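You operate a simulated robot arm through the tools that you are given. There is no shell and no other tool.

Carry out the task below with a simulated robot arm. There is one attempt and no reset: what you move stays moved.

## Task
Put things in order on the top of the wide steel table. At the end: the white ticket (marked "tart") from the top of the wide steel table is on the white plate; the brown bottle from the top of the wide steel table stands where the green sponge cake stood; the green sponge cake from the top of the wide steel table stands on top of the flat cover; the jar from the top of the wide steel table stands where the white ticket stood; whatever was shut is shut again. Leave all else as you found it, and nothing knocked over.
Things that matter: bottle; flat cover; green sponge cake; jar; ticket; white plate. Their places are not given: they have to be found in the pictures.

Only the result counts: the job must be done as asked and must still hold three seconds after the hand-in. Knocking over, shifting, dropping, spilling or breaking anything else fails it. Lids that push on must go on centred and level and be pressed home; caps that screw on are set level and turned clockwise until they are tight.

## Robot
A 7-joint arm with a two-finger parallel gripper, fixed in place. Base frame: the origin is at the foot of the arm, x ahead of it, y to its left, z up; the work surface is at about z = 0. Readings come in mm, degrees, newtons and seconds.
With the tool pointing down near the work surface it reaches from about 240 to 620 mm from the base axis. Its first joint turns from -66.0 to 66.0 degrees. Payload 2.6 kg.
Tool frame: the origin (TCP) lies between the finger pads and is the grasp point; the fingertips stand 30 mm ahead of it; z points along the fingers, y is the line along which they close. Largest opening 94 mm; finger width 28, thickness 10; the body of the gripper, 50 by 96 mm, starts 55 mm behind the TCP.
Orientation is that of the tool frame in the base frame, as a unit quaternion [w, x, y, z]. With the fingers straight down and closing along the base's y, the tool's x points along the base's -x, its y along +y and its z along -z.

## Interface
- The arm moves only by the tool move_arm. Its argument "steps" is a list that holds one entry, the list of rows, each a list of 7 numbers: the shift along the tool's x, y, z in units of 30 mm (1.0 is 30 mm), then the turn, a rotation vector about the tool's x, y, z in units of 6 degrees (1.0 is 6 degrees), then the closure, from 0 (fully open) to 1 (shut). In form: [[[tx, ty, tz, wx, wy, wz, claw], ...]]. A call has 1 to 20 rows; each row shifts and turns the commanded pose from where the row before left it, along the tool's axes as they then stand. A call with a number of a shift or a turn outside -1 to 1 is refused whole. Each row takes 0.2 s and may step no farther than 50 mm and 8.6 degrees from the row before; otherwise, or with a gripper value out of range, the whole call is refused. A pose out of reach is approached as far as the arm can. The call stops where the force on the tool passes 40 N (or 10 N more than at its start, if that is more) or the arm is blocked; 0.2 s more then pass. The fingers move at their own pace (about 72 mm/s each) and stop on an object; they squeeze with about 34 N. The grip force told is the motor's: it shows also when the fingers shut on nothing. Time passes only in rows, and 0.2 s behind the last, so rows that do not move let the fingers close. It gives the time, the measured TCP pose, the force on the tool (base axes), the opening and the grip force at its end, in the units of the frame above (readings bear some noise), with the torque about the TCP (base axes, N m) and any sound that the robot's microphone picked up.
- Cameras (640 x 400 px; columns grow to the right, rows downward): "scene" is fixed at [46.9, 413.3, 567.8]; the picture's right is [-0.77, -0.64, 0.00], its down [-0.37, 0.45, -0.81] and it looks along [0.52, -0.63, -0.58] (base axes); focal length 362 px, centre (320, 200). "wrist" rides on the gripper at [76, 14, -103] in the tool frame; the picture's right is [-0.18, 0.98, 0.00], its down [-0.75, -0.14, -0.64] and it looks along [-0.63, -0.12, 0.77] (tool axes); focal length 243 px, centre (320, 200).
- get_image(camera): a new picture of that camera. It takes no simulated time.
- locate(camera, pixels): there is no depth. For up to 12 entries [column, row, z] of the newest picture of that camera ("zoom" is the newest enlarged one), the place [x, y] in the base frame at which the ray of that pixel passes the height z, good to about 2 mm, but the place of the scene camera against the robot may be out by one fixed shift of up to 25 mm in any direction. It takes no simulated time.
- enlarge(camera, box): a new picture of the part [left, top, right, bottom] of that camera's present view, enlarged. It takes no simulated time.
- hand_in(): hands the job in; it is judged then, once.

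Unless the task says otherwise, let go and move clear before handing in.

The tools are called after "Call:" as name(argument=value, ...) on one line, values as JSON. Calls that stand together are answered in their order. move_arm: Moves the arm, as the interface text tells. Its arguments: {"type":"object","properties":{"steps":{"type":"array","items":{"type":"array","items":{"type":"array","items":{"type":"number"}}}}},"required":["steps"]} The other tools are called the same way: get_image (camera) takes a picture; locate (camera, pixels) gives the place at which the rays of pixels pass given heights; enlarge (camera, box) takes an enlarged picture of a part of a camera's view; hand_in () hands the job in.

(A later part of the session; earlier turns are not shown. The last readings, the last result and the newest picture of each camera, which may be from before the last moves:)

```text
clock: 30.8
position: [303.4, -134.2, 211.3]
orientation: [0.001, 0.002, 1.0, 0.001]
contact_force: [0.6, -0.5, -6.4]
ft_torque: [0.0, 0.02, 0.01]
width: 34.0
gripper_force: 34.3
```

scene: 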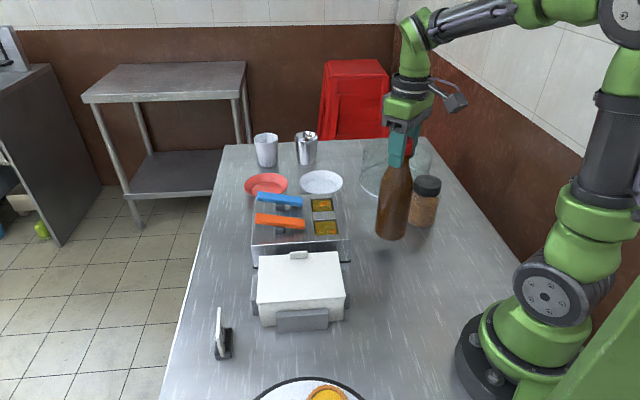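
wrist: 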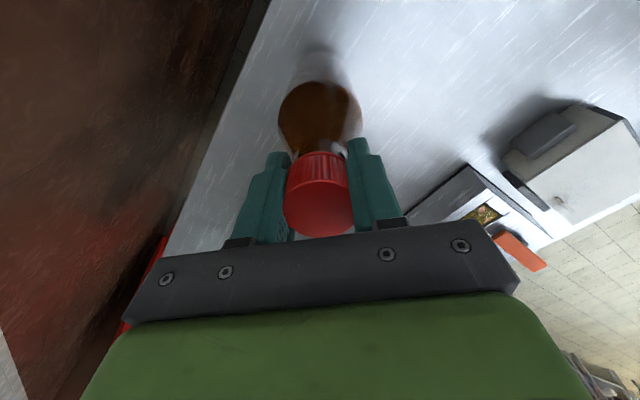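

Call:
move_arm(steps=[[[0, 0, 0.07, 0, 0, 0, 1], [0, 0, 0.05, 0, 0, 0, 1], [0, 0, 0.03, 0, 0, 0, 1], [0, 0, 0, 0, 0, 0, 1]]])

```text
clock: 31.8
position: [303.9, -135.2, 207.1]
orientation: [0.001, 0.002, 1.0, 0.001]
contact_force: [-5.4, 1.4, 14.0]
ft_torque: [0.21, 1.17, 0.07]
width: 34.0
gripper_force: 34.0
```

The bottle has touched down with 14 N. I'll ease up about 1 mm and then open gently.

Call:
move_arm(steps=[[[0, 0, -0.03, 0, 0, 0, 1], [0, 0, 0, 0, 0, 0, 1]]])

```text
clock: 32.4
position: [306.0, -134.8, 207.1]
orientation: [0.0, 0.001, 1.0, 0.0]
contact_force: [0.4, 1.0, 0.8]
ft_torque: [0.09, -0.13, 0.0]
width: 34.0
gripper_force: 34.3
```

The force is near zero, so the bottle is standing on the table. I'll open and lift clear, then check it.

Call:
move_arm(steps=[[[0, 0, 0, 0, 0, 0, 0.5], [0, 0, 0, 0, 0, 0, 0.3], [0, 0, 0, 0, 0, 0, 0.1], [0, 0, 0, 0, 0, 0, 0], [0, 0, 0, 0, 0, 0, 0], [0, 0, -0.4, 0, 0, 0, 0], [0, 0, -0.8, 0, 0, 0, 0], [0, 0, -1, 0, 0, 0, 0], [0, 0, -1, 0, 0, 0, 0], [0, 0, -0.8, 0, 0, 0, 0], [0, 0, 0, 0, 0, 0, 0]]])

Call:
get_image(camera="scene")

Call:
get_image(camera="wrist")

```text
clock: 34.8
position: [304.3, -134.8, 329.5]
orientation: [-0.001, 0.0, 1.0, -0.001]
contact_force: [-0.2, 0.1, 0.4]
ft_torque: [-0.03, 0.03, 0.0]
width: 94.0
gripper_force: 0.1
```

```text
taken
```

scene: 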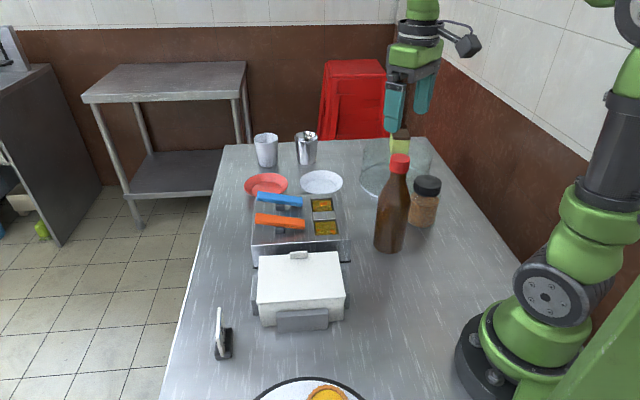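

```text
taken
```

wrist: 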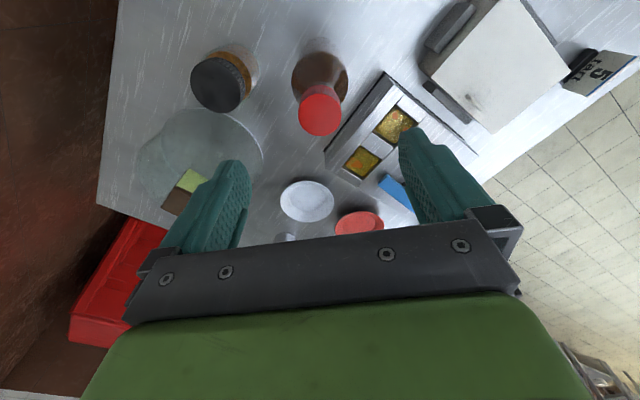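

The bottle is standing upright in the cake's place. Next I'll go over to the ticket near (395,265) and look at it.

Call:
move_arm(steps=[[[-0.07, 0.98, 0, 0, 0, 0, 0], [-0.07, 0.98, 0, 0, 0, 0, 0], [-0.07, 0.98, 0, 0, 0, 0, 0], [-0.07, 0.98, 0, 0, 0, 0, 0], [-0.07, 0.98, 0, 0, 0, 0, 0], [-0.07, 0.98, 0, 0, 0, 0, 0], [-0.07, 0.98, 0, 0, 0, 0, 0], [-0.07, 0.98, 0, 0, 0, 0, 0], [-0.07, 0.98, 0, 0, 0, 0, 0], [-0.07, 0.98, 0, 0, 0, 0, 0], [-0.07, 0.98, 0, 0, 0, 0, 0], [-0.07, 0.98, 0, 0, 0, 0, 0], [0, 0, 0, 0, 0, 0, 0]]])

Call:
get_image(camera="wrist")

```text
clock: 37.6
position: [330.0, 219.8, 326.9]
orientation: [-0.001, 0.002, 1.0, 0.0]
contact_force: [-0.4, -0.4, -0.8]
ft_torque: [0.0, 0.02, 0.04]
width: 93.9
gripper_force: 0.1
```

```text
taken
```

wrist: 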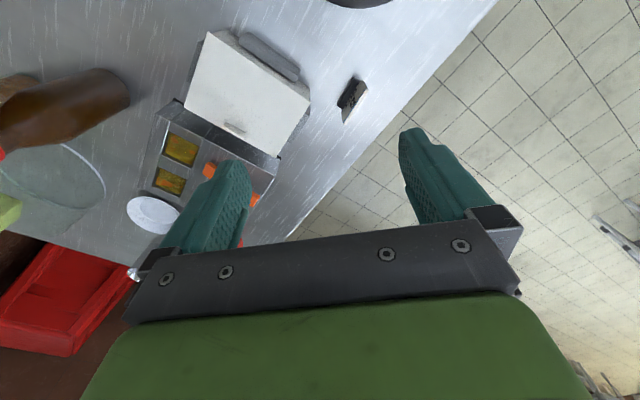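

Call:
enlarge(camera="wrist", box=[310, 60, 400, 140])

Call:
locate(camera="wrist", pixels=[[350, 100, 0], [350, 100, 20], [350, 100, 40]])

```text
5.00 times, centred on (355, 100) of wrist
```

zoom: 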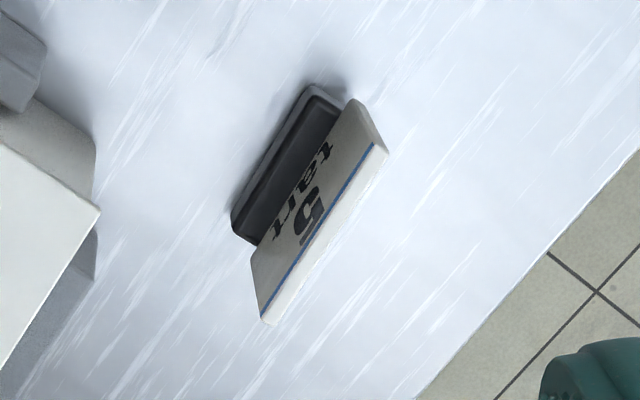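

```text
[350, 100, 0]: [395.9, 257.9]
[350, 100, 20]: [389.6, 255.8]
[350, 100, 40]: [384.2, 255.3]
```

The ticket's black base lies along zoom (232,228)–(310,88), and the card's top edge along (262,320)–(385,148). I'll locate these to get position and angle.

Call:
locate(camera="zoom", pixels=[[233, 228, 0], [308, 90, 0], [233, 212, 12], [310, 85, 12], [256, 244, 12], [345, 103, 12], [262, 318, 50], [376, 145, 50], [272, 325, 50], [388, 150, 50], [251, 255, 20], [352, 100, 20]])

```text
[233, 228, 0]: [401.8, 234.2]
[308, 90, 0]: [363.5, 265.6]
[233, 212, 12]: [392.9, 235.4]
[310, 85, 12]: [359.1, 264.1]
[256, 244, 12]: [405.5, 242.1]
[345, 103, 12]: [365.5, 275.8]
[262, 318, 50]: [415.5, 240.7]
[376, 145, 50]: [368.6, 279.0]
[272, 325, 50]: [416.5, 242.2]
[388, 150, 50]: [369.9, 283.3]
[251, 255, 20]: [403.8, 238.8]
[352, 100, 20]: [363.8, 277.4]
```

The ticket's long axis runs at about 140.7°, centred near (391,260). I'll move above it, turn the gripper to close across the thin direction, and descend for a closer look.

Call:
move_arm(steps=[[[-0.68, 0.45, 0, 0, 0, 0, 0], [-0.68, 0.45, 0, 0, 0, 0, 0], [-0.68, 0.45, 0, 0, 0, 0, 0], [0, 0, 0.55, 0, 0, 0.82, 0], [0, 0, 0.55, 0, 0, 0.82, 0], [0, 0, 0.55, 0, 0, 0.82, 0], [0, 0, 0.55, 0, 0, 0.82, 0], [0, 0, 0.55, 0, 0, 0.82, 0], [0, 0, 0.55, 0, 0, 0.82, 0], [0, 0, 0.55, 0, 0, 0.82, 0], [0, 0, 0.55, 0, 0, 0.81, 0], [0, 0, 0, 0, 0, 0, 0]]])

Call:
get_image(camera="wrist")

Call:
enlarge(camera="wrist", box=[256, 50, 384, 150])

```text
clock: 40.2
position: [392.2, 258.3, 194.4]
orientation: [-0.001, 0.338, 0.941, 0.0]
contact_force: [0.5, -1.3, 0.0]
ft_torque: [0.01, -0.02, 0.03]
width: 93.9
gripper_force: 0.1
```

```text
taken
```

wrist: 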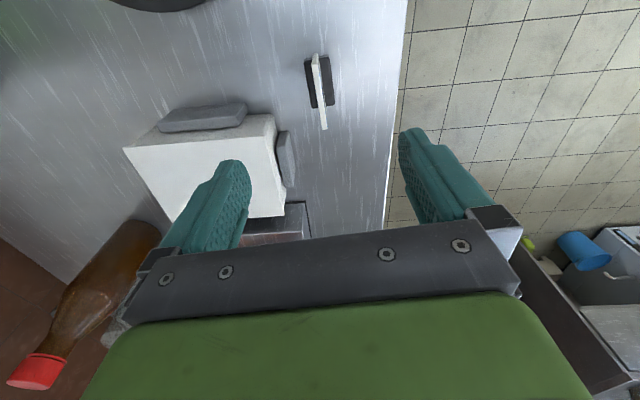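

```text
4.00 times, centred on (320, 100) of wrist
```

zoom: 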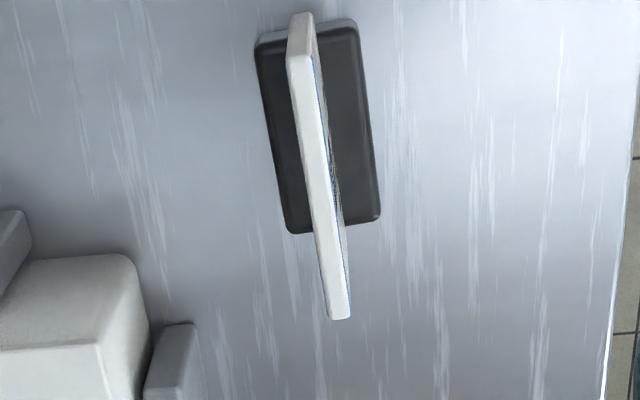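

Now the base shows as a rectangle at zoom (256,45), (355,22), (380,215), (293,232), and the card's top edge runs from (300,55) to (340,318). I'll locate these.

Call:
locate(camera="zoom", pixels=[[256, 45, 10], [357, 22, 10], [380, 215, 10], [293, 232, 10], [300, 14, 10], [300, 55, 50], [340, 319, 50], [290, 53, 50], [312, 53, 50], [328, 320, 50], [350, 318, 50]])

```text
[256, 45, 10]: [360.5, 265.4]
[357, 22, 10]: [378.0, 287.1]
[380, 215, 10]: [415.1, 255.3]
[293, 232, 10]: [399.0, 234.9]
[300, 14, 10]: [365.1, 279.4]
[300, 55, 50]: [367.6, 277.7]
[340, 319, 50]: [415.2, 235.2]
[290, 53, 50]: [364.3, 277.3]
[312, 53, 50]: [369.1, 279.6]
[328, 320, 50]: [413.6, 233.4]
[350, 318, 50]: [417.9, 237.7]
```

The base is a 28×49 mm rectangle centred at about (388.4,260.5), with the card upright at its middle and topping out near z≈62. Before descending I'll check the clearance to the white box's corner and its grey block.

Call:
locate(camera="wrist", pixels=[[272, 114, 60], [272, 114, 90], [246, 105, 50], [278, 133, 40], [288, 132, 40], [295, 185, 40], [212, 102, 40], [165, 130, 30]])

Call:
enlarge(camera="wrist", box=[120, 40, 360, 220])

```text
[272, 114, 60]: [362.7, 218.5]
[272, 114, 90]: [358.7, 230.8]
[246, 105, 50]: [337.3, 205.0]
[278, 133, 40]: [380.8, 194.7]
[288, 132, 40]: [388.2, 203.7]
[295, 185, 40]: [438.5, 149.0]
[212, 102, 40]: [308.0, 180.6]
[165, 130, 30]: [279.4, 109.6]
```

```text
2.22 times, centred on (240, 130) of wrist
```

zoom: 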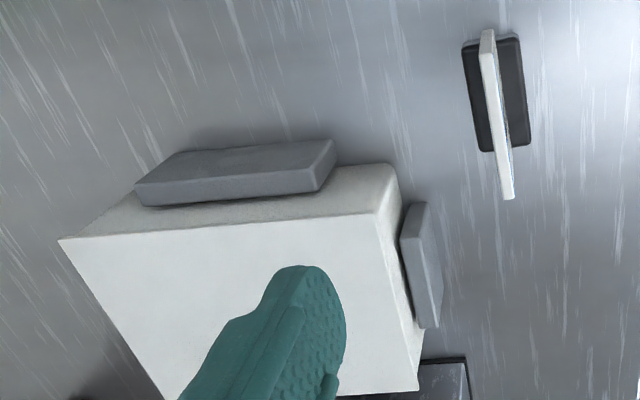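

The box's corner is near (371,195) and a fully open finger would pass close to it. I'll pre-close to about 50 mm and descend so the tips stop just above the ticket's base.

Call:
move_arm(steps=[[[0.14, -0.03, 0.6, 0, 0, 0, 0.45], [0, 0, 0.8, 0, 0, 0, 0.45], [0, 0, 0.8, 0, 0, 0, 0.45], [0, 0, 0.5, 0, 0, 0, 0.45], [0, 0, 0, 0, 0, 0, 0.45]]])

Call:
get_image(camera="wrist")

Call:
enlarge(camera="wrist", box=[220, 50, 420, 200])

```text
clock: 41.4
position: [388.9, 260.2, 113.5]
orientation: [0.0, 0.338, 0.941, 0.0]
contact_force: [-0.3, -0.1, 0.7]
ft_torque: [-0.01, -0.01, 0.0]
width: 51.8
gripper_force: 0.1
```

```text
taken
```

wrist: 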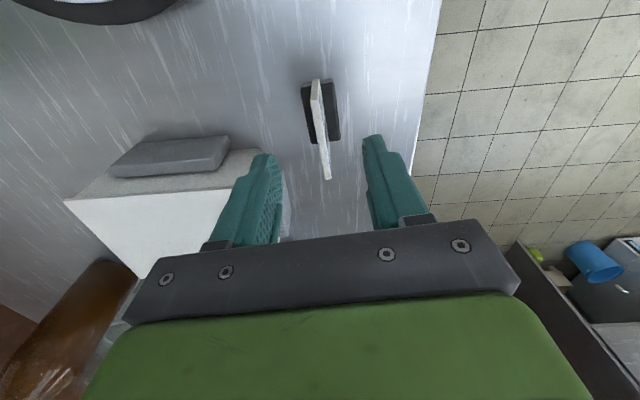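

```text
2.67 times, centred on (320, 125) of wrist
```

zoom: 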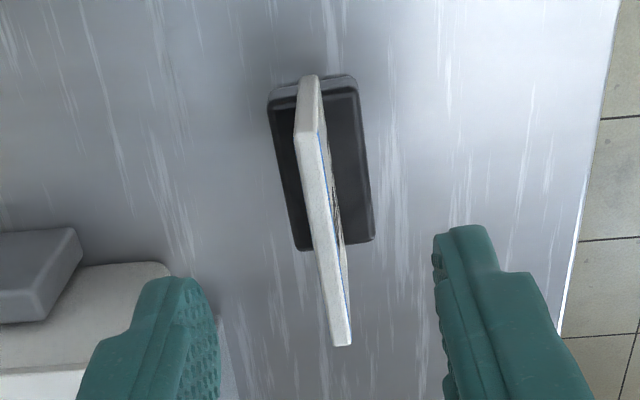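

Call:
locate(camera="zoom", pixels=[[269, 95, 10], [355, 80, 10], [374, 240, 10], [300, 250, 10], [295, 138, 62], [319, 136, 62], [330, 345, 62], [351, 343, 62], [306, 76, 10]])

```text
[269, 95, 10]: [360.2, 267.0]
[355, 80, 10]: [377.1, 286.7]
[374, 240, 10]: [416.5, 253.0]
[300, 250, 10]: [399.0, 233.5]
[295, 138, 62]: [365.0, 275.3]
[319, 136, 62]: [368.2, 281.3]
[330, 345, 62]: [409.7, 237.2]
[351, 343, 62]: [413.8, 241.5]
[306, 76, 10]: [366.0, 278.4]
```

Base centre (388.2,260) and card centre (389,259) both line up with the TCP. I'll descend to z≈46 and close on the card.

Call:
move_arm(steps=[[[0, 0, 0.8, 0, 0, 0, 0.45], [0, 0, 0.8, 0, 0, 0, 0.45], [0, 0, 0.45, 0, 0, 0, 0.45], [0, 0, 0.2, 0, 0, 0, 0.45], [0, 0, 0, 0, 0, 0, 0.45]]])

Call:
get_image(camera="wrist")

Call:
enlarge(camera="scene", box=[170, 260, 290, 370])

```text
clock: 42.6
position: [387.6, 260.8, 45.8]
orientation: [0.0, 0.338, 0.941, 0.0]
contact_force: [-0.8, 0.4, -0.7]
ft_torque: [0.02, -0.02, -0.02]
width: 51.5
gripper_force: 0.0
```

```text
taken
```

wrist: 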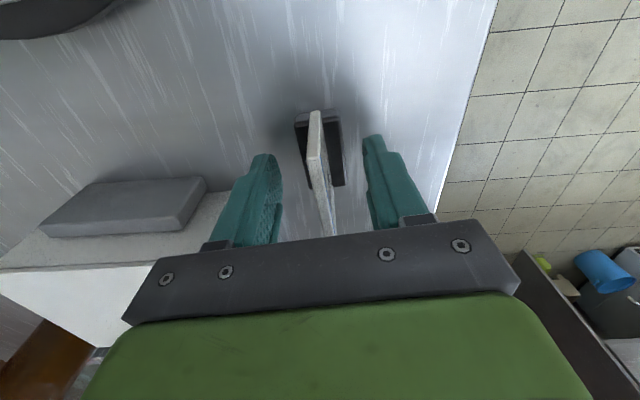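

```text
3.64 times, centred on (230, 315) of scene
```

zoom: 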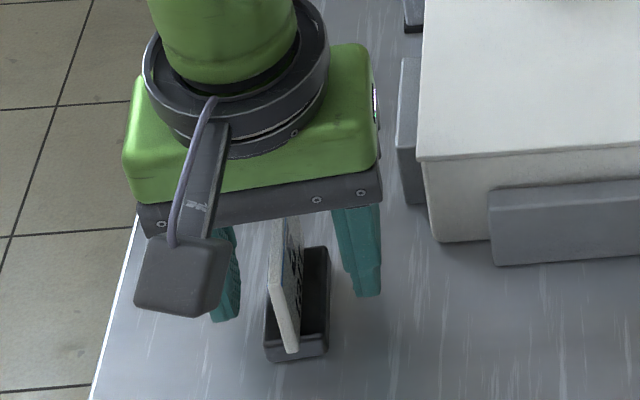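

The card stands between the fingers and the tips are above the base. I'll close gently.

Call:
move_arm(steps=[[[0, 0, 0, 0, 0, 0, 0.7], [0, 0, 0, 0, 0, 0, 0.85], [0, 0, 0, 0, 0, 0, 1], [0, 0, 0, 0, 0, 0, 1], [0, 0, 0, 0, 0, 0, 1]]])

Call:
get_image(camera="wrist")

Call:
enlarge(camera="scene", box=[170, 260, 290, 370])

```text
clock: 43.8
position: [387.7, 260.3, 47.1]
orientation: [0.0, 0.337, 0.941, 0.0]
contact_force: [-1.0, 0.1, 0.0]
ft_torque: [0.01, 0.02, 0.02]
width: 9.5
gripper_force: 33.8
```

```text
taken
```

wrist: 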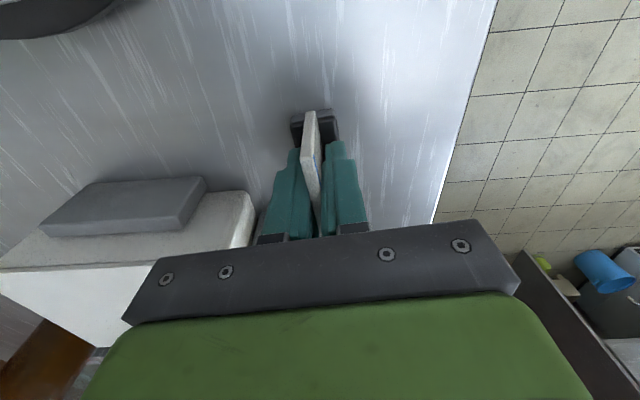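

```text
3.64 times, centred on (230, 315) of scene
```

zoom: 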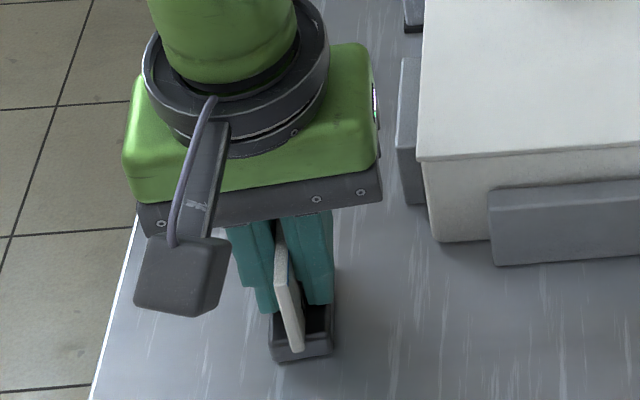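

The grip reads 9.5 mm and the card seems to lean slightly within the pads. I'll look closer before lifting.

Call:
enlarge(camera="wrist", box=[260, 90, 380, 240])

Call:
enlarge(camera="scene", box=[200, 300, 270, 370])

```text
2.67 times, centred on (320, 165) of wrist
```

zoom: 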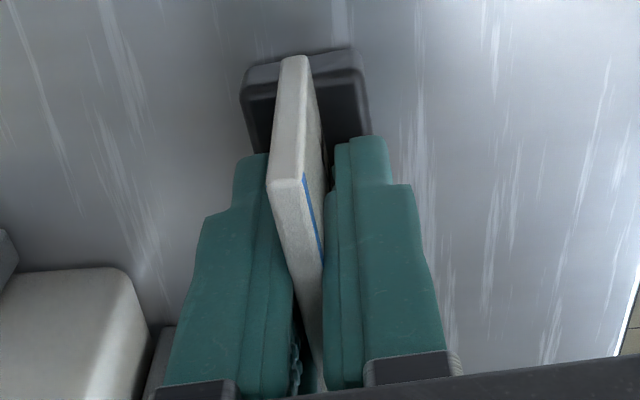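

```text
5.71 times, centred on (235, 335) of scene
```

zoom: 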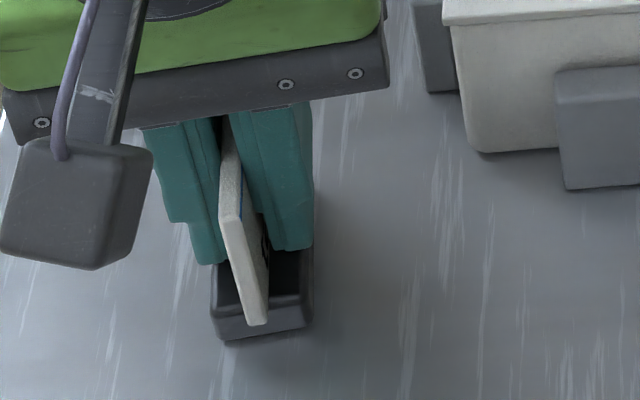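

The lean is only perspective: the card's end edge matches a true vertical in both cameras. I'll lift slowly and check the base hangs level.

Call:
move_arm(steps=[[[0, 0, -0.2, 0, 0, 0, 1], [0, 0, -0.4, 0, 0, 0, 1], [0, 0, -0.7, 0, 0, 0, 1], [0, 0, -0.7, 0, 0, 0, 1], [0, 0, 0, 0, 0, 0, 1]]])

Call:
get_image(camera="wrist")

Call:
enlarge(camera="scene", box=[180, 260, 280, 370])

```text
clock: 45.0
position: [388.0, 260.0, 107.3]
orientation: [0.0, 0.338, 0.941, 0.0]
contact_force: [-0.3, -0.1, -1.1]
ft_torque: [-0.02, -0.01, 0.0]
width: 9.5
gripper_force: 33.8
```

```text
taken
```

wrist: 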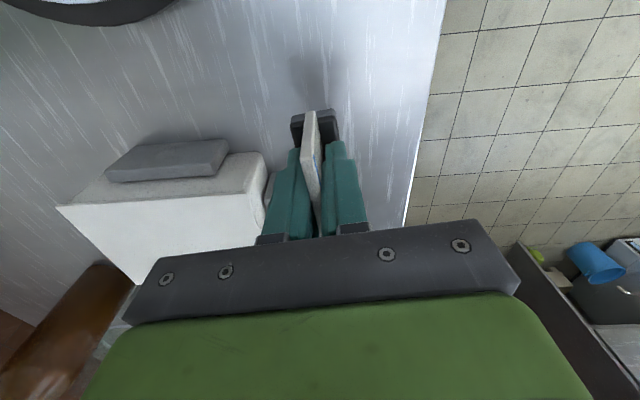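

```text
3.64 times, centred on (230, 315) of scene
```

zoom: 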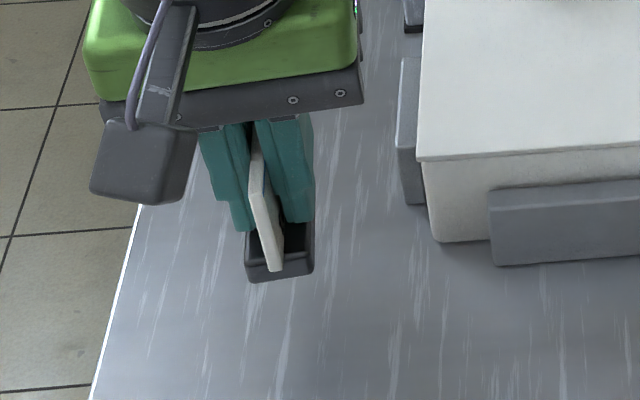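

The ticket hangs level and its shadow is separate below it. I'll lift to about z=230 and carry it across in an arc at moderate radius.

Call:
move_arm(steps=[[[0, 0, -0.8, 0, 0, 0, 1], [0, 0, -1, 0, 0, 0, 1], [0, 0, -1, 0, 0, 0, 1], [0, 0, -0.9, 0, 0, 0, 1], [-0.5, -0.5, -0.4, 0, 0, 0, 1], [-0.8, -0.78, 0, 0, 0, 0, 1], [-0.8, -0.78, 0, 0, 0, 0, 1], [-0.8, -0.78, 0, 0, 0, 0, 1], [-0.8, -0.78, 0, 0, 0, 0, 1], [-0.8, -0.78, 0, 0, 0, 0, 1], [-0.8, -0.78, 0, 0, 0, 0, 1], [-0.8, -0.78, 0, 0, 0, 0, 1], [-0.8, -0.78, 0, 0, 0, 0, 1], [-0.8, -0.78, 0, 0, 0, 0, 1], [-0.8, -0.78, 0, 0, 0, 0, 1], [-0.8, -0.78, 0, 0, 0, 0, 1], [0, 0, 0, 0, 0, 0, 1]]])

Call:
get_image(camera="wrist")

Call:
get_image(camera="scene")

```text
clock: 48.6
position: [430.4, -126.8, 229.1]
orientation: [0.0, 0.337, 0.941, 0.0]
contact_force: [-0.2, -0.1, -0.6]
ft_torque: [0.03, -0.01, 0.0]
width: 9.5
gripper_force: 34.5
```

```text
taken
```

wrist: 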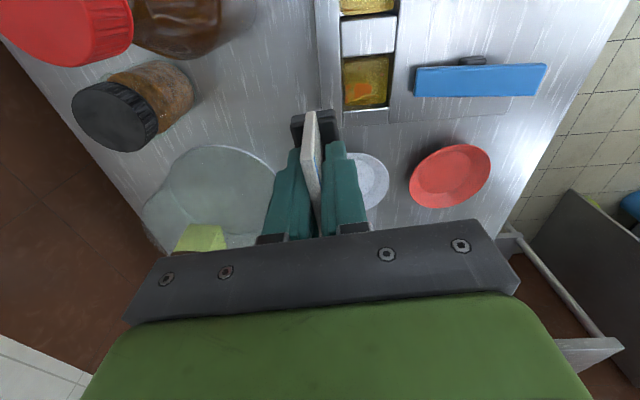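

```text
taken
```

scene: 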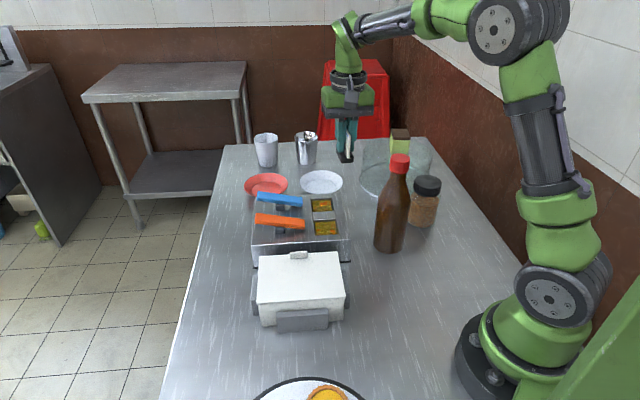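

I'm at (430,-127) with the ticket held. I'll check the tray's edge and the plate's location again from here for clearance.

Call:
locate(camera="wrist", pixels=[[390, 122, 40], [505, 114, 40], [318, 60, 40], [340, 118, 40], [389, 182, 15], [450, 176, 15], [373, 152, 15], [367, 211, 15]])

```text
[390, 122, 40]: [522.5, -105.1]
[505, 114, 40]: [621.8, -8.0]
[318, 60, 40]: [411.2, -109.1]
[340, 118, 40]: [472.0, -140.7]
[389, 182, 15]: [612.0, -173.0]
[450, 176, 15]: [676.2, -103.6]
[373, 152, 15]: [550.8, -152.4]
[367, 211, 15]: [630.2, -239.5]
```

The tray's edge is about 107 mm from the plate's centre, so there's enough room. I'll move out to above the plate, descending to z≈140.

Call:
move_arm(steps=[[[-0.5, 0.06, 0.3, 0, 0, 0, 1], [-0.86, 0.105, 0.5, 0, 0, 0, 1], [-0.86, 0.105, 0.5, 0, 0, 0, 1], [-0.86, 0.105, 0.5, 0, 0, 0, 1], [-0.86, 0.105, 0.5, 0, 0, 0, 1], [-0.86, 0.105, 0.5, 0, 0, 0, 1], [-0.37, 0.05, 0.2, 0, 0, 0, 1], [0, 0, 0, 0, 0, 0, 1]]])

Call:
get_image(camera="wrist")

Call:
enlarge(camera="scene", box=[240, 90, 400, 210])

```text
clock: 50.4
position: [560.4, -210.4, 139.8]
orientation: [0.0, 0.337, 0.942, 0.0]
contact_force: [0.2, -0.4, -0.6]
ft_torque: [0.03, -0.01, 0.02]
width: 9.8
gripper_force: 34.0
```

```text
taken
```

wrist: 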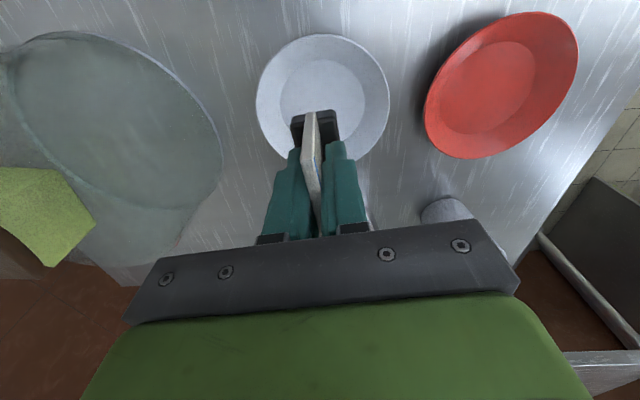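

```text
3.33 times, centred on (320, 150) of scene
```

zoom: 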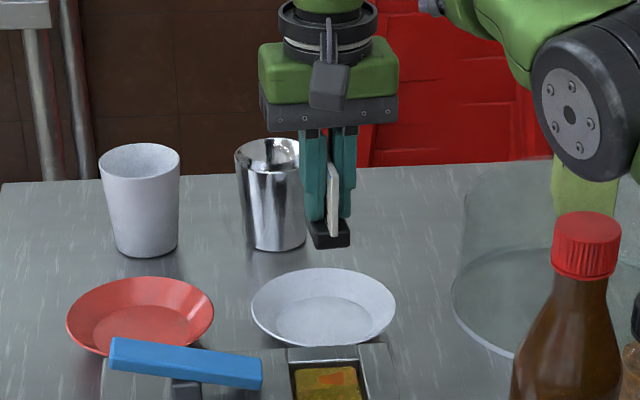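

The plate is seen well here, with its rim around (256–390, 34–165). I'll enlarge and locate its centre again.

Call:
enlarge(camera="wrist", box=[240, 20, 400, 120])

```text
4.00 times, centred on (320, 70) of wrist
```

zoom: 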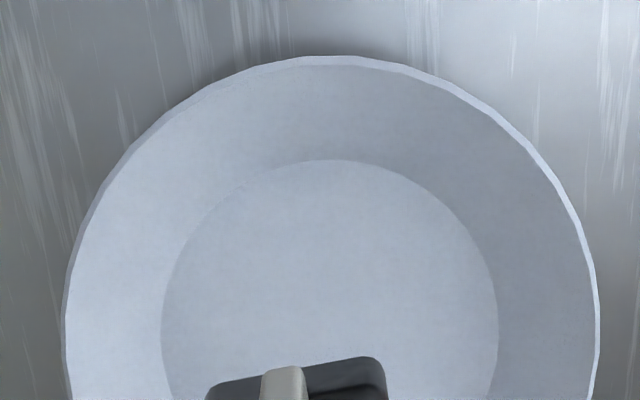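

Call:
locate(camera="zoom", pixels=[[161, 335, 4], [499, 320, 4], [335, 160, 4], [222, 205, 4], [450, 205, 4], [170, 390, 4], [493, 380, 4], [64, 310, 20], [600, 310, 20], [330, 57, 20], [130, 160, 20], [540, 155, 20]])

```text
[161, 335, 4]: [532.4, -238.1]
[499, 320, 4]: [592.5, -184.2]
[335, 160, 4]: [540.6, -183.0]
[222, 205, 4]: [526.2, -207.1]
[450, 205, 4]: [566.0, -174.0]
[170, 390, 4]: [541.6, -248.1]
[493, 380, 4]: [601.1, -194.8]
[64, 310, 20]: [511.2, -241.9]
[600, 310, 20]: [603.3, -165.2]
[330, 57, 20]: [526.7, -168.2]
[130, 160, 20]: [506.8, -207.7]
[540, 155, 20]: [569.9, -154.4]
```

The plate's flat bottom fits a circle centred at (565,-214) with radius 40.5, and the ticket base will fit inside. I'll centre over it and descend to z≈62.

Call:
move_arm(steps=[[[-0.1, 0, 0.5, 0, 0, 0, 1], [-0.09, 0, 0.7, 0, 0, 0, 1], [0, 0, 0.7, 0, 0, 0, 1], [0, 0, 0.5, 0, 0, 0, 1], [0, 0, 0.2, 0, 0, 0, 1], [0, 0, 0, 0, 0, 0, 1]]])

Call:
get_image(camera="wrist")

Call:
enlarge(camera="scene", box=[260, 120, 380, 210])

```text
clock: 51.8
position: [566.6, -214.7, 61.3]
orientation: [0.0, 0.337, 0.941, 0.0]
contact_force: [-0.5, -0.1, -0.4]
ft_torque: [0.02, 0.02, -0.02]
width: 9.7
gripper_force: 34.1
```

```text
taken
```

wrist: 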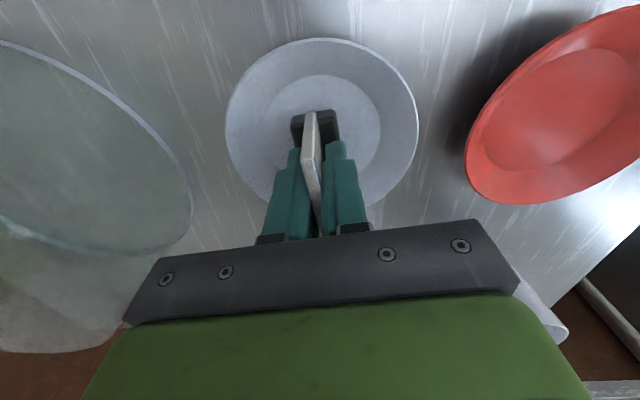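

```text
4.44 times, centred on (320, 165) of scene
```

zoom: 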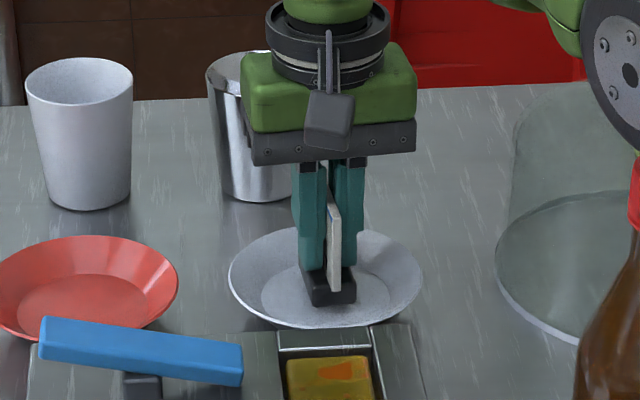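

The base is centred over the dish's flat bottom. I'll creep down with force checks.

Call:
move_arm(steps=[[[0, 0, 0.1, 0, 0, 0, 1], [0, 0, 0.1, 0, 0, 0, 1], [0, 0, 0, 0, 0, 0, 1]]])

```text
clock: 52.6
position: [566.3, -214.6, 54.6]
orientation: [0.001, 0.337, 0.942, 0.0]
contact_force: [0.7, 0.8, -1.2]
ft_torque: [-0.01, -0.02, -0.05]
width: 9.8
gripper_force: 34.2
```

Call:
move_arm(steps=[[[0, 0, 0.06, 0, 0, 0, 1], [0, 0, 0.04, 0, 0, 0, 1], [0, 0, 0, 0, 0, 0, 1]]])

```text
clock: 53.4
position: [568.0, -216.4, 55.3]
orientation: [0.002, 0.337, 0.941, 0.0]
contact_force: [-3.7, 0.7, 19.0]
ft_torque: [0.19, 0.29, -0.01]
width: 9.7
gripper_force: 34.6
```

The base touched the plate at z≈55 with 19 N. I'll ease back about 1.5 mm and read the force before releasing.

Call:
move_arm(steps=[[[0, 0, -0.05, 0, 0, 0, 1], [0, 0, 0, 0, 0, 0, 1]]])

Call:
get_image(camera="wrist")

Call:
enlarge(camera="scene", box=[280, 140, 360, 200])

```text
clock: 54.0
position: [566.8, -215.7, 54.7]
orientation: [0.002, 0.337, 0.941, -0.001]
contact_force: [2.9, -1.1, 15.2]
ft_torque: [-0.07, -0.07, 0.0]
width: 9.7
gripper_force: 33.9
```

```text
taken
```

wrist: 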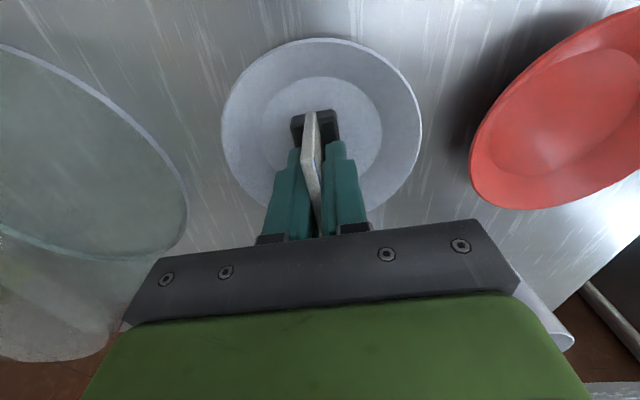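

```text
6.67 times, centred on (320, 170) of scene
```

zoom: 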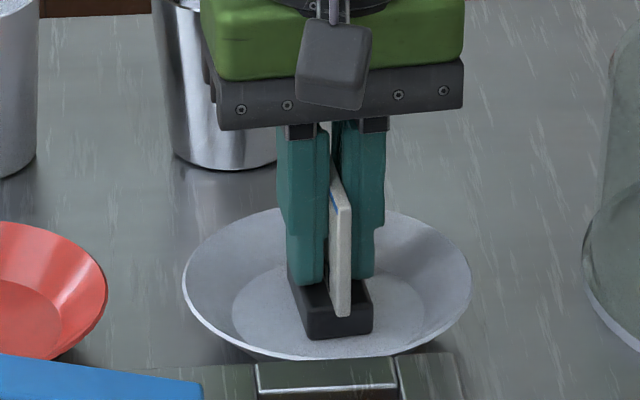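

There's still 15 N of downward press. I'll ease up a little more.

Call:
move_arm(steps=[[[0, 0, -0.04, 0, 0, 0, 1], [0, 0, 0, 0, 0, 0, 1]]])

```text
clock: 54.6
position: [566.9, -215.1, 55.0]
orientation: [0.0, 0.337, 0.942, 0.0]
contact_force: [2.4, -1.1, 10.0]
ft_torque: [-0.09, -0.14, 0.0]
width: 9.7
gripper_force: 34.0
```

Call:
move_arm(steps=[[[0, 0, -0.04, 0, 0, 0, 1], [0, 0, 0, 0, 0, 0, 1]]])

```text
clock: 55.2
position: [566.0, -214.9, 55.5]
orientation: [-0.002, 0.339, 0.941, 0.0]
contact_force: [0.1, -0.4, 1.0]
ft_torque: [-0.02, -0.04, 0.0]
width: 9.5
gripper_force: 34.7
```

The force is about 1 N, so the ticket is resting on the plate. I'll open partway, rise straight up, and check.

Call:
move_arm(steps=[[[0, 0, 0, 0, 0, 0, 0.85], [0, 0, 0, 0, 0, 0, 0.7], [0, 0, 0, 0, 0, 0, 0.65], [0, 0, 0, 0, 0, 0, 0.65], [0, 0, -0.3, 0, 0, 0, 0.65], [0, 0, -0.6, 0, 0, 0, 0.65], [0, 0, -0.8, 0, 0, 0, 0.65], [0, 0, -0.8, 0, 0, 0, 0.65], [0, 0, 0, 0, 0, 0, 0.65]]])

Call:
get_image(camera="wrist")

Call:
enlarge(camera="scene", box=[260, 120, 380, 210])

```text
clock: 57.2
position: [565.8, -215.3, 131.3]
orientation: [0.0, 0.337, 0.942, 0.0]
contact_force: [0.5, -0.9, -0.7]
ft_torque: [-0.04, 0.01, 0.02]
width: 32.9
gripper_force: 0.1
```

```text
taken
```

wrist: 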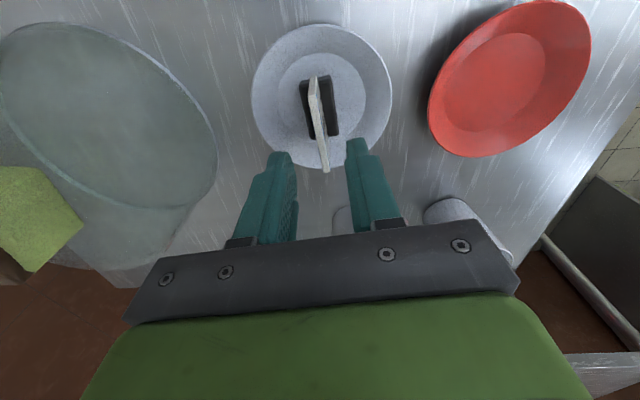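

```text
4.44 times, centred on (320, 165) of scene
```

zoom: 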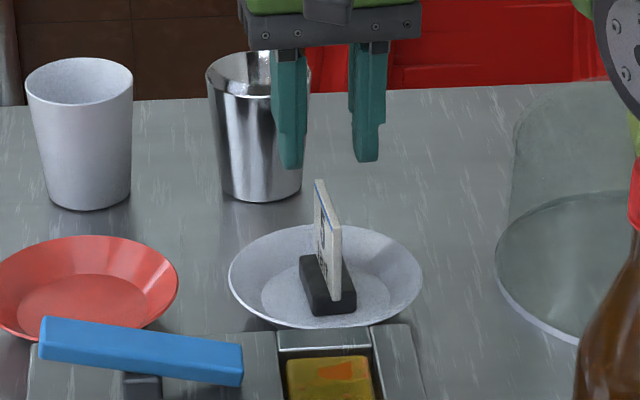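

The ticket stands upright on the white plate. Next is the jar: I'll retract inward and up, return the gripper to its square orientation, and go above the jar at about (295,-262).

Call:
move_arm(steps=[[[0.6, -0.4, -0.6, 0, 0, 0, 0.65], [0.8, -0.52, -0.7, 0, 0, 0, 0.65], [0.8, -0.52, -0.7, 0, 0, 0, 0.65], [0.8, -0.52, -0.7, 0, 0, 0, 0.65], [0.8, -0.52, -0.7, 0, 0, 0, 0.65], [0, 0, -0.3, 0, 0, -0.82, 0.65], [0, 0, -0.3, 0, 0, -0.82, 0.65], [0, 0, -0.3, 0, 0, -0.82, 0.65], [0, 0, -0.3, 0, 0, -0.82, 0.65], [0, 0, -0.3, 0, 0, -0.82, 0.65], [0, 0, -0.3, 0, 0, -0.82, 0.65], [0, 0, -0.3, 0, 0, -0.82, 0.3], [0, 0, -0.3, 0, 0, -0.81, 0], [0, 0, 0, 0, 0, 0, 0]]])

Call:
get_image(camera="wrist")

Call:
get_image(camera="scene")

```text
clock: 60.2
position: [432.0, -198.6, 305.5]
orientation: [0.0, 0.001, 1.0, 0.0]
contact_force: [-0.7, -0.7, 0.3]
ft_torque: [0.04, 0.01, 0.02]
width: 94.0
gripper_force: 0.0
```

```text
taken
```

wrist: 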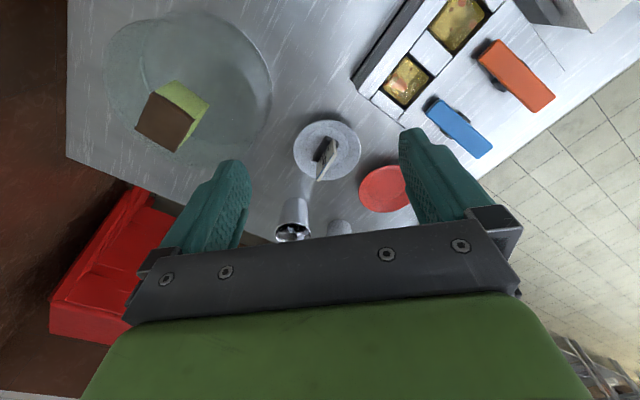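

```text
taken
```

scene: 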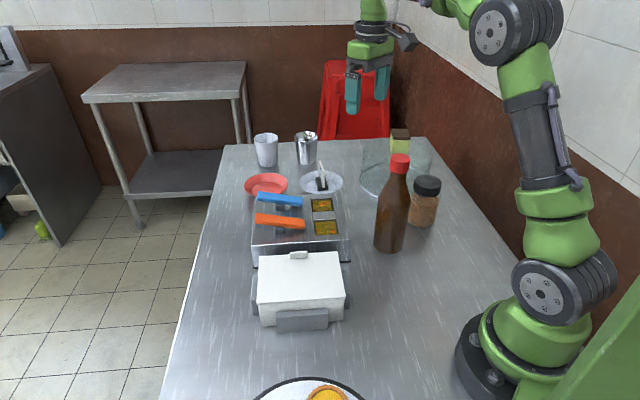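

All earlier placements still look good. I'll move above the jar for a view from z≈300.

Call:
move_arm(steps=[[[0.76, -0.35, 0, 0, 0, 0, 0], [0.76, -0.35, 0, 0, 0, 0, 0], [0.76, -0.35, 0, 0, 0, 0, 0], [0.76, -0.35, 0, 0, 0, 0, 0], [0.76, -0.35, 0, 0, 0, 0, 0], [0.76, -0.35, 0, 0, 0, 0, 0], [0, 0, 0.5, 0, 0, 0, 0], [0, 0, 0.7, 0, 0, 0, 0], [0, 0, 0.5, 0, 0, 0, 0], [0, 0, 0, 0, 0, 0, 0]]])

Call:
get_image(camera="wrist")

Call:
enlarge(camera="wrist", box=[256, 30, 384, 130])

```text
clock: 62.4
position: [294.0, -262.6, 253.1]
orientation: [0.0, 0.002, 1.0, 0.0]
contact_force: [-0.5, -0.1, -0.7]
ft_torque: [-0.01, -0.01, -0.01]
width: 94.0
gripper_force: 0.0
```

```text
taken
```

wrist: 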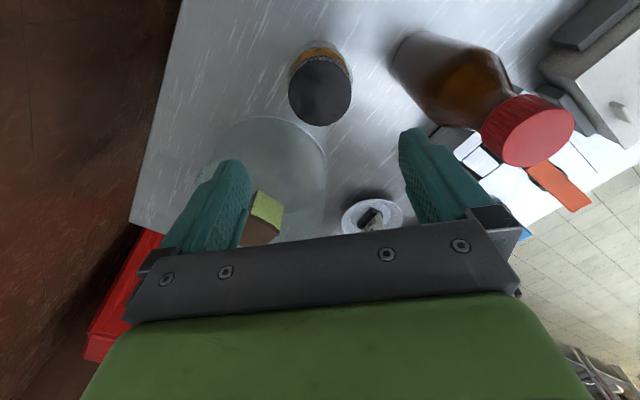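

```text
4.00 times, centred on (320, 80) of wrist
```

zoom: 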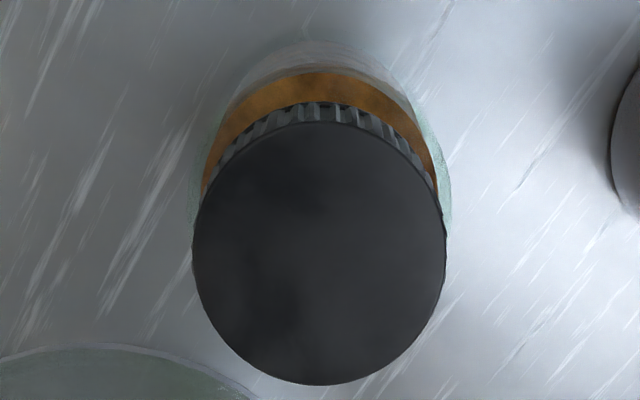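

Call:
locate(camera="zoom", pixels=[[319, 254, 90], [319, 254, 100], [319, 254, 110], [192, 250, 100], [446, 245, 100], [319, 122, 100], [319, 386, 100], [190, 180, 60], [452, 180, 60], [320, 40, 0]])

```text
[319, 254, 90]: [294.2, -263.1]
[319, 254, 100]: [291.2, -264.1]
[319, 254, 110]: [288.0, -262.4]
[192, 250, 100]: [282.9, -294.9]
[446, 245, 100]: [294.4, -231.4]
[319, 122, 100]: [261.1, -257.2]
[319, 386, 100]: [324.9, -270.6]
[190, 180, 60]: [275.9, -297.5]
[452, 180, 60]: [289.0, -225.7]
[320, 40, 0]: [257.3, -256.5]
```

The jar's lid is about 64 mm wide and its body about 72 mm, centred near (291,-263) with the top at about 108. I'll descend with fully open fingers to z≈72, checking partway.

Call:
move_arm(steps=[[[0.1, -0.01, 0.7, 0, 0, 0, 0], [0, 0, 0.9, 0, 0, 0, 0], [0, 0, 0.9, 0, 0, 0, 0], [0, 0, 0.5, 0, 0, 0, 0], [0, 0, 0, 0, 0, 0, 0]]])

Call:
get_image(camera="wrist")

Call:
get_image(camera="scene")

```text
clock: 63.6
position: [290.9, -263.1, 165.8]
orientation: [0.0, 0.002, 1.0, 0.0]
contact_force: [0.3, 0.7, 1.1]
ft_torque: [-0.02, -0.06, 0.03]
width: 93.9
gripper_force: 0.0
```

```text
taken
```

wrist: 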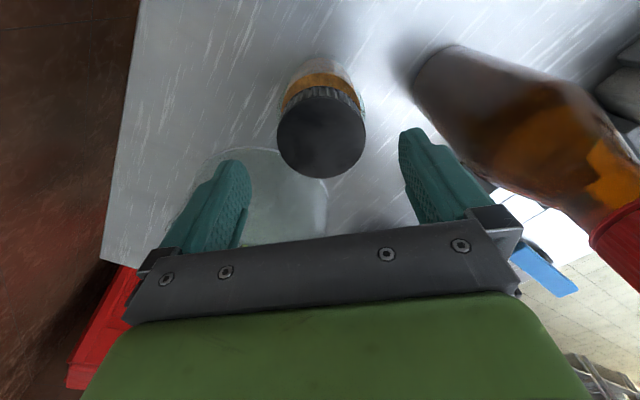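

```text
taken
```

scene: 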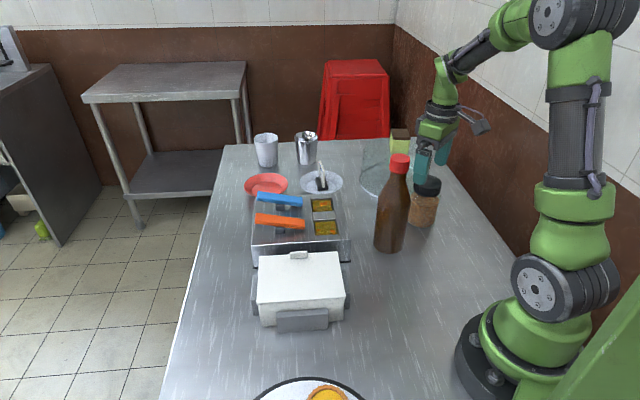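

The lid is now centred at about (321.5,132.5). I'll triangulate once more from this nearer view.

Call:
locate(camera="wrist", pixels=[[321.5, 132.5, 95], [321.5, 132.5, 100], [321.5, 132.5, 105], [321.5, 132.5, 110], [277, 130, 105], [366, 130, 105]])

Call:
enlarge(camera="scene", box=[380, 100, 500, 240])

```text
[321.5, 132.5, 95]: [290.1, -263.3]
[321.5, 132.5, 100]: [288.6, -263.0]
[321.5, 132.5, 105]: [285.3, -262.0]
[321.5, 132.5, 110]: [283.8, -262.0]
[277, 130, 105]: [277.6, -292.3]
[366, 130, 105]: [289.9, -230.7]
```

```text
2.86 times, centred on (440, 170) of scene
```

zoom: 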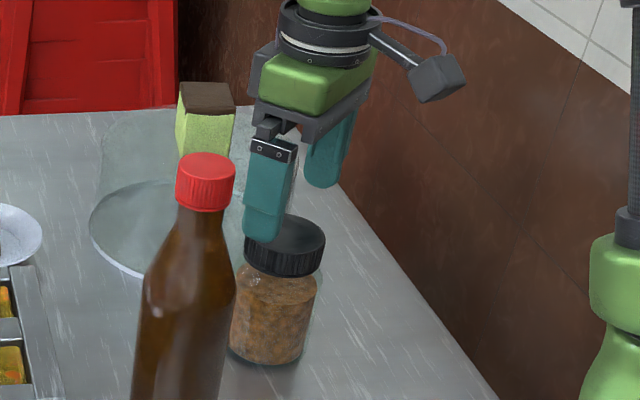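

The estimates agree to within about 2–3 mm at x≈289.5, y≈-262.5. I'll descend to z≈72 and look before closing.

Call:
move_arm(steps=[[[0.05, 0.02, 0.7, 0, 0, 0, 0], [0, 0, 0.8, 0, 0, 0, 0], [0, 0, 0.8, 0, 0, 0, 0], [0, 0, 0.55, 0, 0, 0, 0], [0, 0, 0.28, 0, 0, 0, 0], [0, 0, 0, 0, 0, 0, 0]]])

Call:
get_image(camera="wrist")

Call:
enlarge(camera="scene", box=[380, 120, 480, 240])

```text
clock: 65.0
position: [289.5, -262.4, 69.5]
orientation: [0.0, 0.002, 1.0, 0.0]
contact_force: [-1.3, -0.7, 0.3]
ft_torque: [0.0, -0.03, -0.01]
width: 94.0
gripper_force: 0.0
```

```text
taken
```

wrist: 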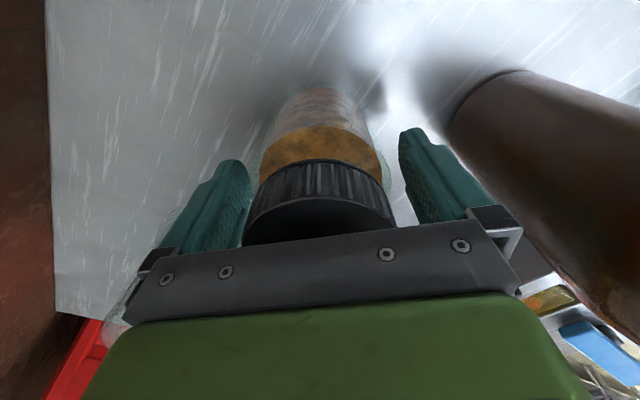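

```text
3.33 times, centred on (430, 180) of scene
```

zoom: 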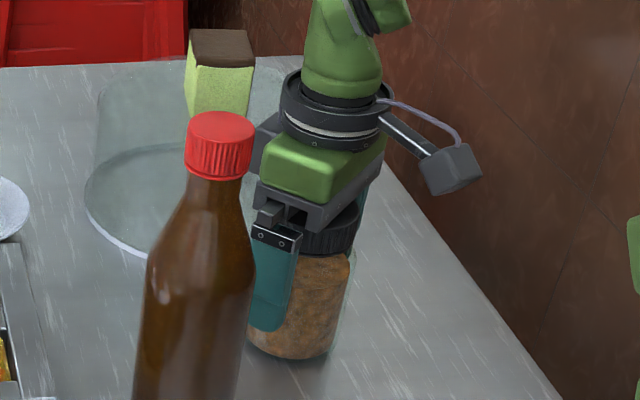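

The jar sits between the fingers with no contact at z=69.5. I'll close on its body.

Call:
move_arm(steps=[[[0, 0, 0, 0, 0, 0, 0.15], [0, 0, 0, 0, 0, 0, 0.3], [0, 0, 0, 0, 0, 0, 0.6], [0, 0, 0, 0, 0, 0, 1], [0, 0, 0, 0, 0, 0, 1]]])

Call:
get_image(camera="wrist")

```text
clock: 66.2
position: [289.5, -262.1, 69.8]
orientation: [0.0, 0.001, 1.0, 0.0]
contact_force: [0.3, -0.3, 0.0]
ft_torque: [0.0, -0.01, 0.0]
width: 71.5
gripper_force: 33.7
```

```text
taken
```

wrist: 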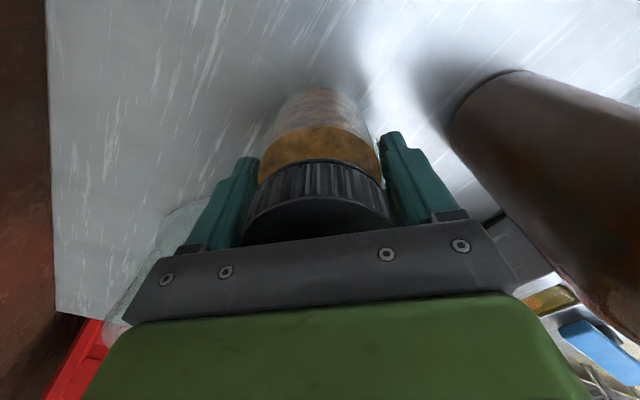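

The jar is gripped at 71.5 mm width. I'll lift a bit and check that it follows before raising it well above the bottle's height.

Call:
move_arm(steps=[[[0, 0, -0.2, 0, 0, 0, 1], [0, 0, -0.4, 0, 0, 0, 1], [0, 0, -0.6, 0, 0, 0, 1], [0, 0, -0.8, 0, 0, 0, 1], [0, 0, 0, 0, 0, 0, 1]]])

Call:
get_image(camera="scene")

```text
clock: 67.4
position: [289.1, -262.7, 131.2]
orientation: [0.0, 0.002, 1.0, 0.0]
contact_force: [-0.2, 0.0, -3.3]
ft_torque: [0.03, 0.02, -0.01]
width: 71.7
gripper_force: 33.8
```

```text
taken
```

scene: 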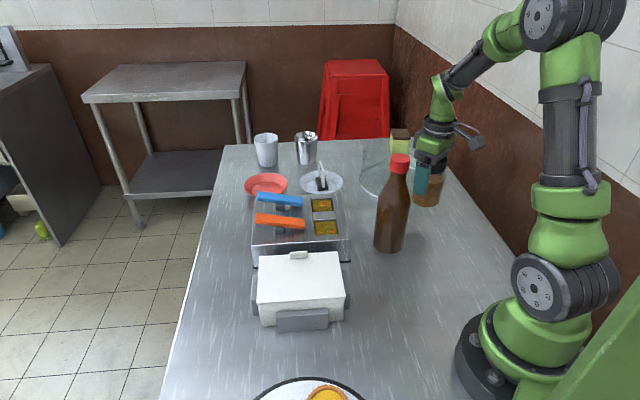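

The jar is lifted (about 3.3 N) and stable. I'll raise it to z≈330, so its bottom is well over the bottle's top, and pass to the base side of the bottle.

Call:
move_arm(steps=[[[0, 0, -0.9, 0, 0, 0, 1], [0, 0, -0.95, 0, 0, 0, 1], [0, 0, -0.95, 0, 0, 0, 1], [0, 0, -0.95, 0, 0, 0, 1], [0, 0, -0.95, 0, 0, 0, 1], [0, 0, -0.95, 0, 0, 0, 1], [0, 0, -0.95, 0, 0, 0, 1], [0.283, 0.9, 0, 0, 0, 0, 1], [0.283, 0.93, 0, 0, 0, 0, 1], [0.283, 0.93, 0, 0, 0, 0, 1], [0.283, 0.93, 0, 0, 0, 0, 1], [-0.05, 1, 0, 0, 0, 0, 1], [-0.05, 1, 0, 0, 0, 0, 1], [-0.05, 1, 0, 0, 0, 0, 1], [0, 0, 0, 0, 0, 0, 1]]])

Call:
get_image(camera="scene")

```text
clock: 70.6
position: [258.9, -61.2, 328.4]
orientation: [0.001, 0.002, 1.0, 0.0]
contact_force: [0.4, 0.2, -3.1]
ft_torque: [0.0, 0.01, 0.02]
width: 71.5
gripper_force: 34.1
```

```text
taken
```

scene: 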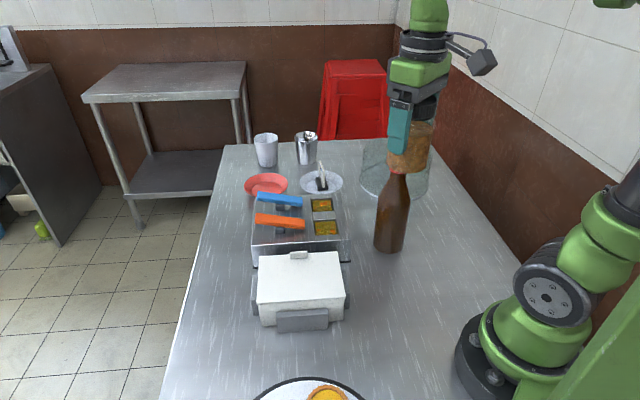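

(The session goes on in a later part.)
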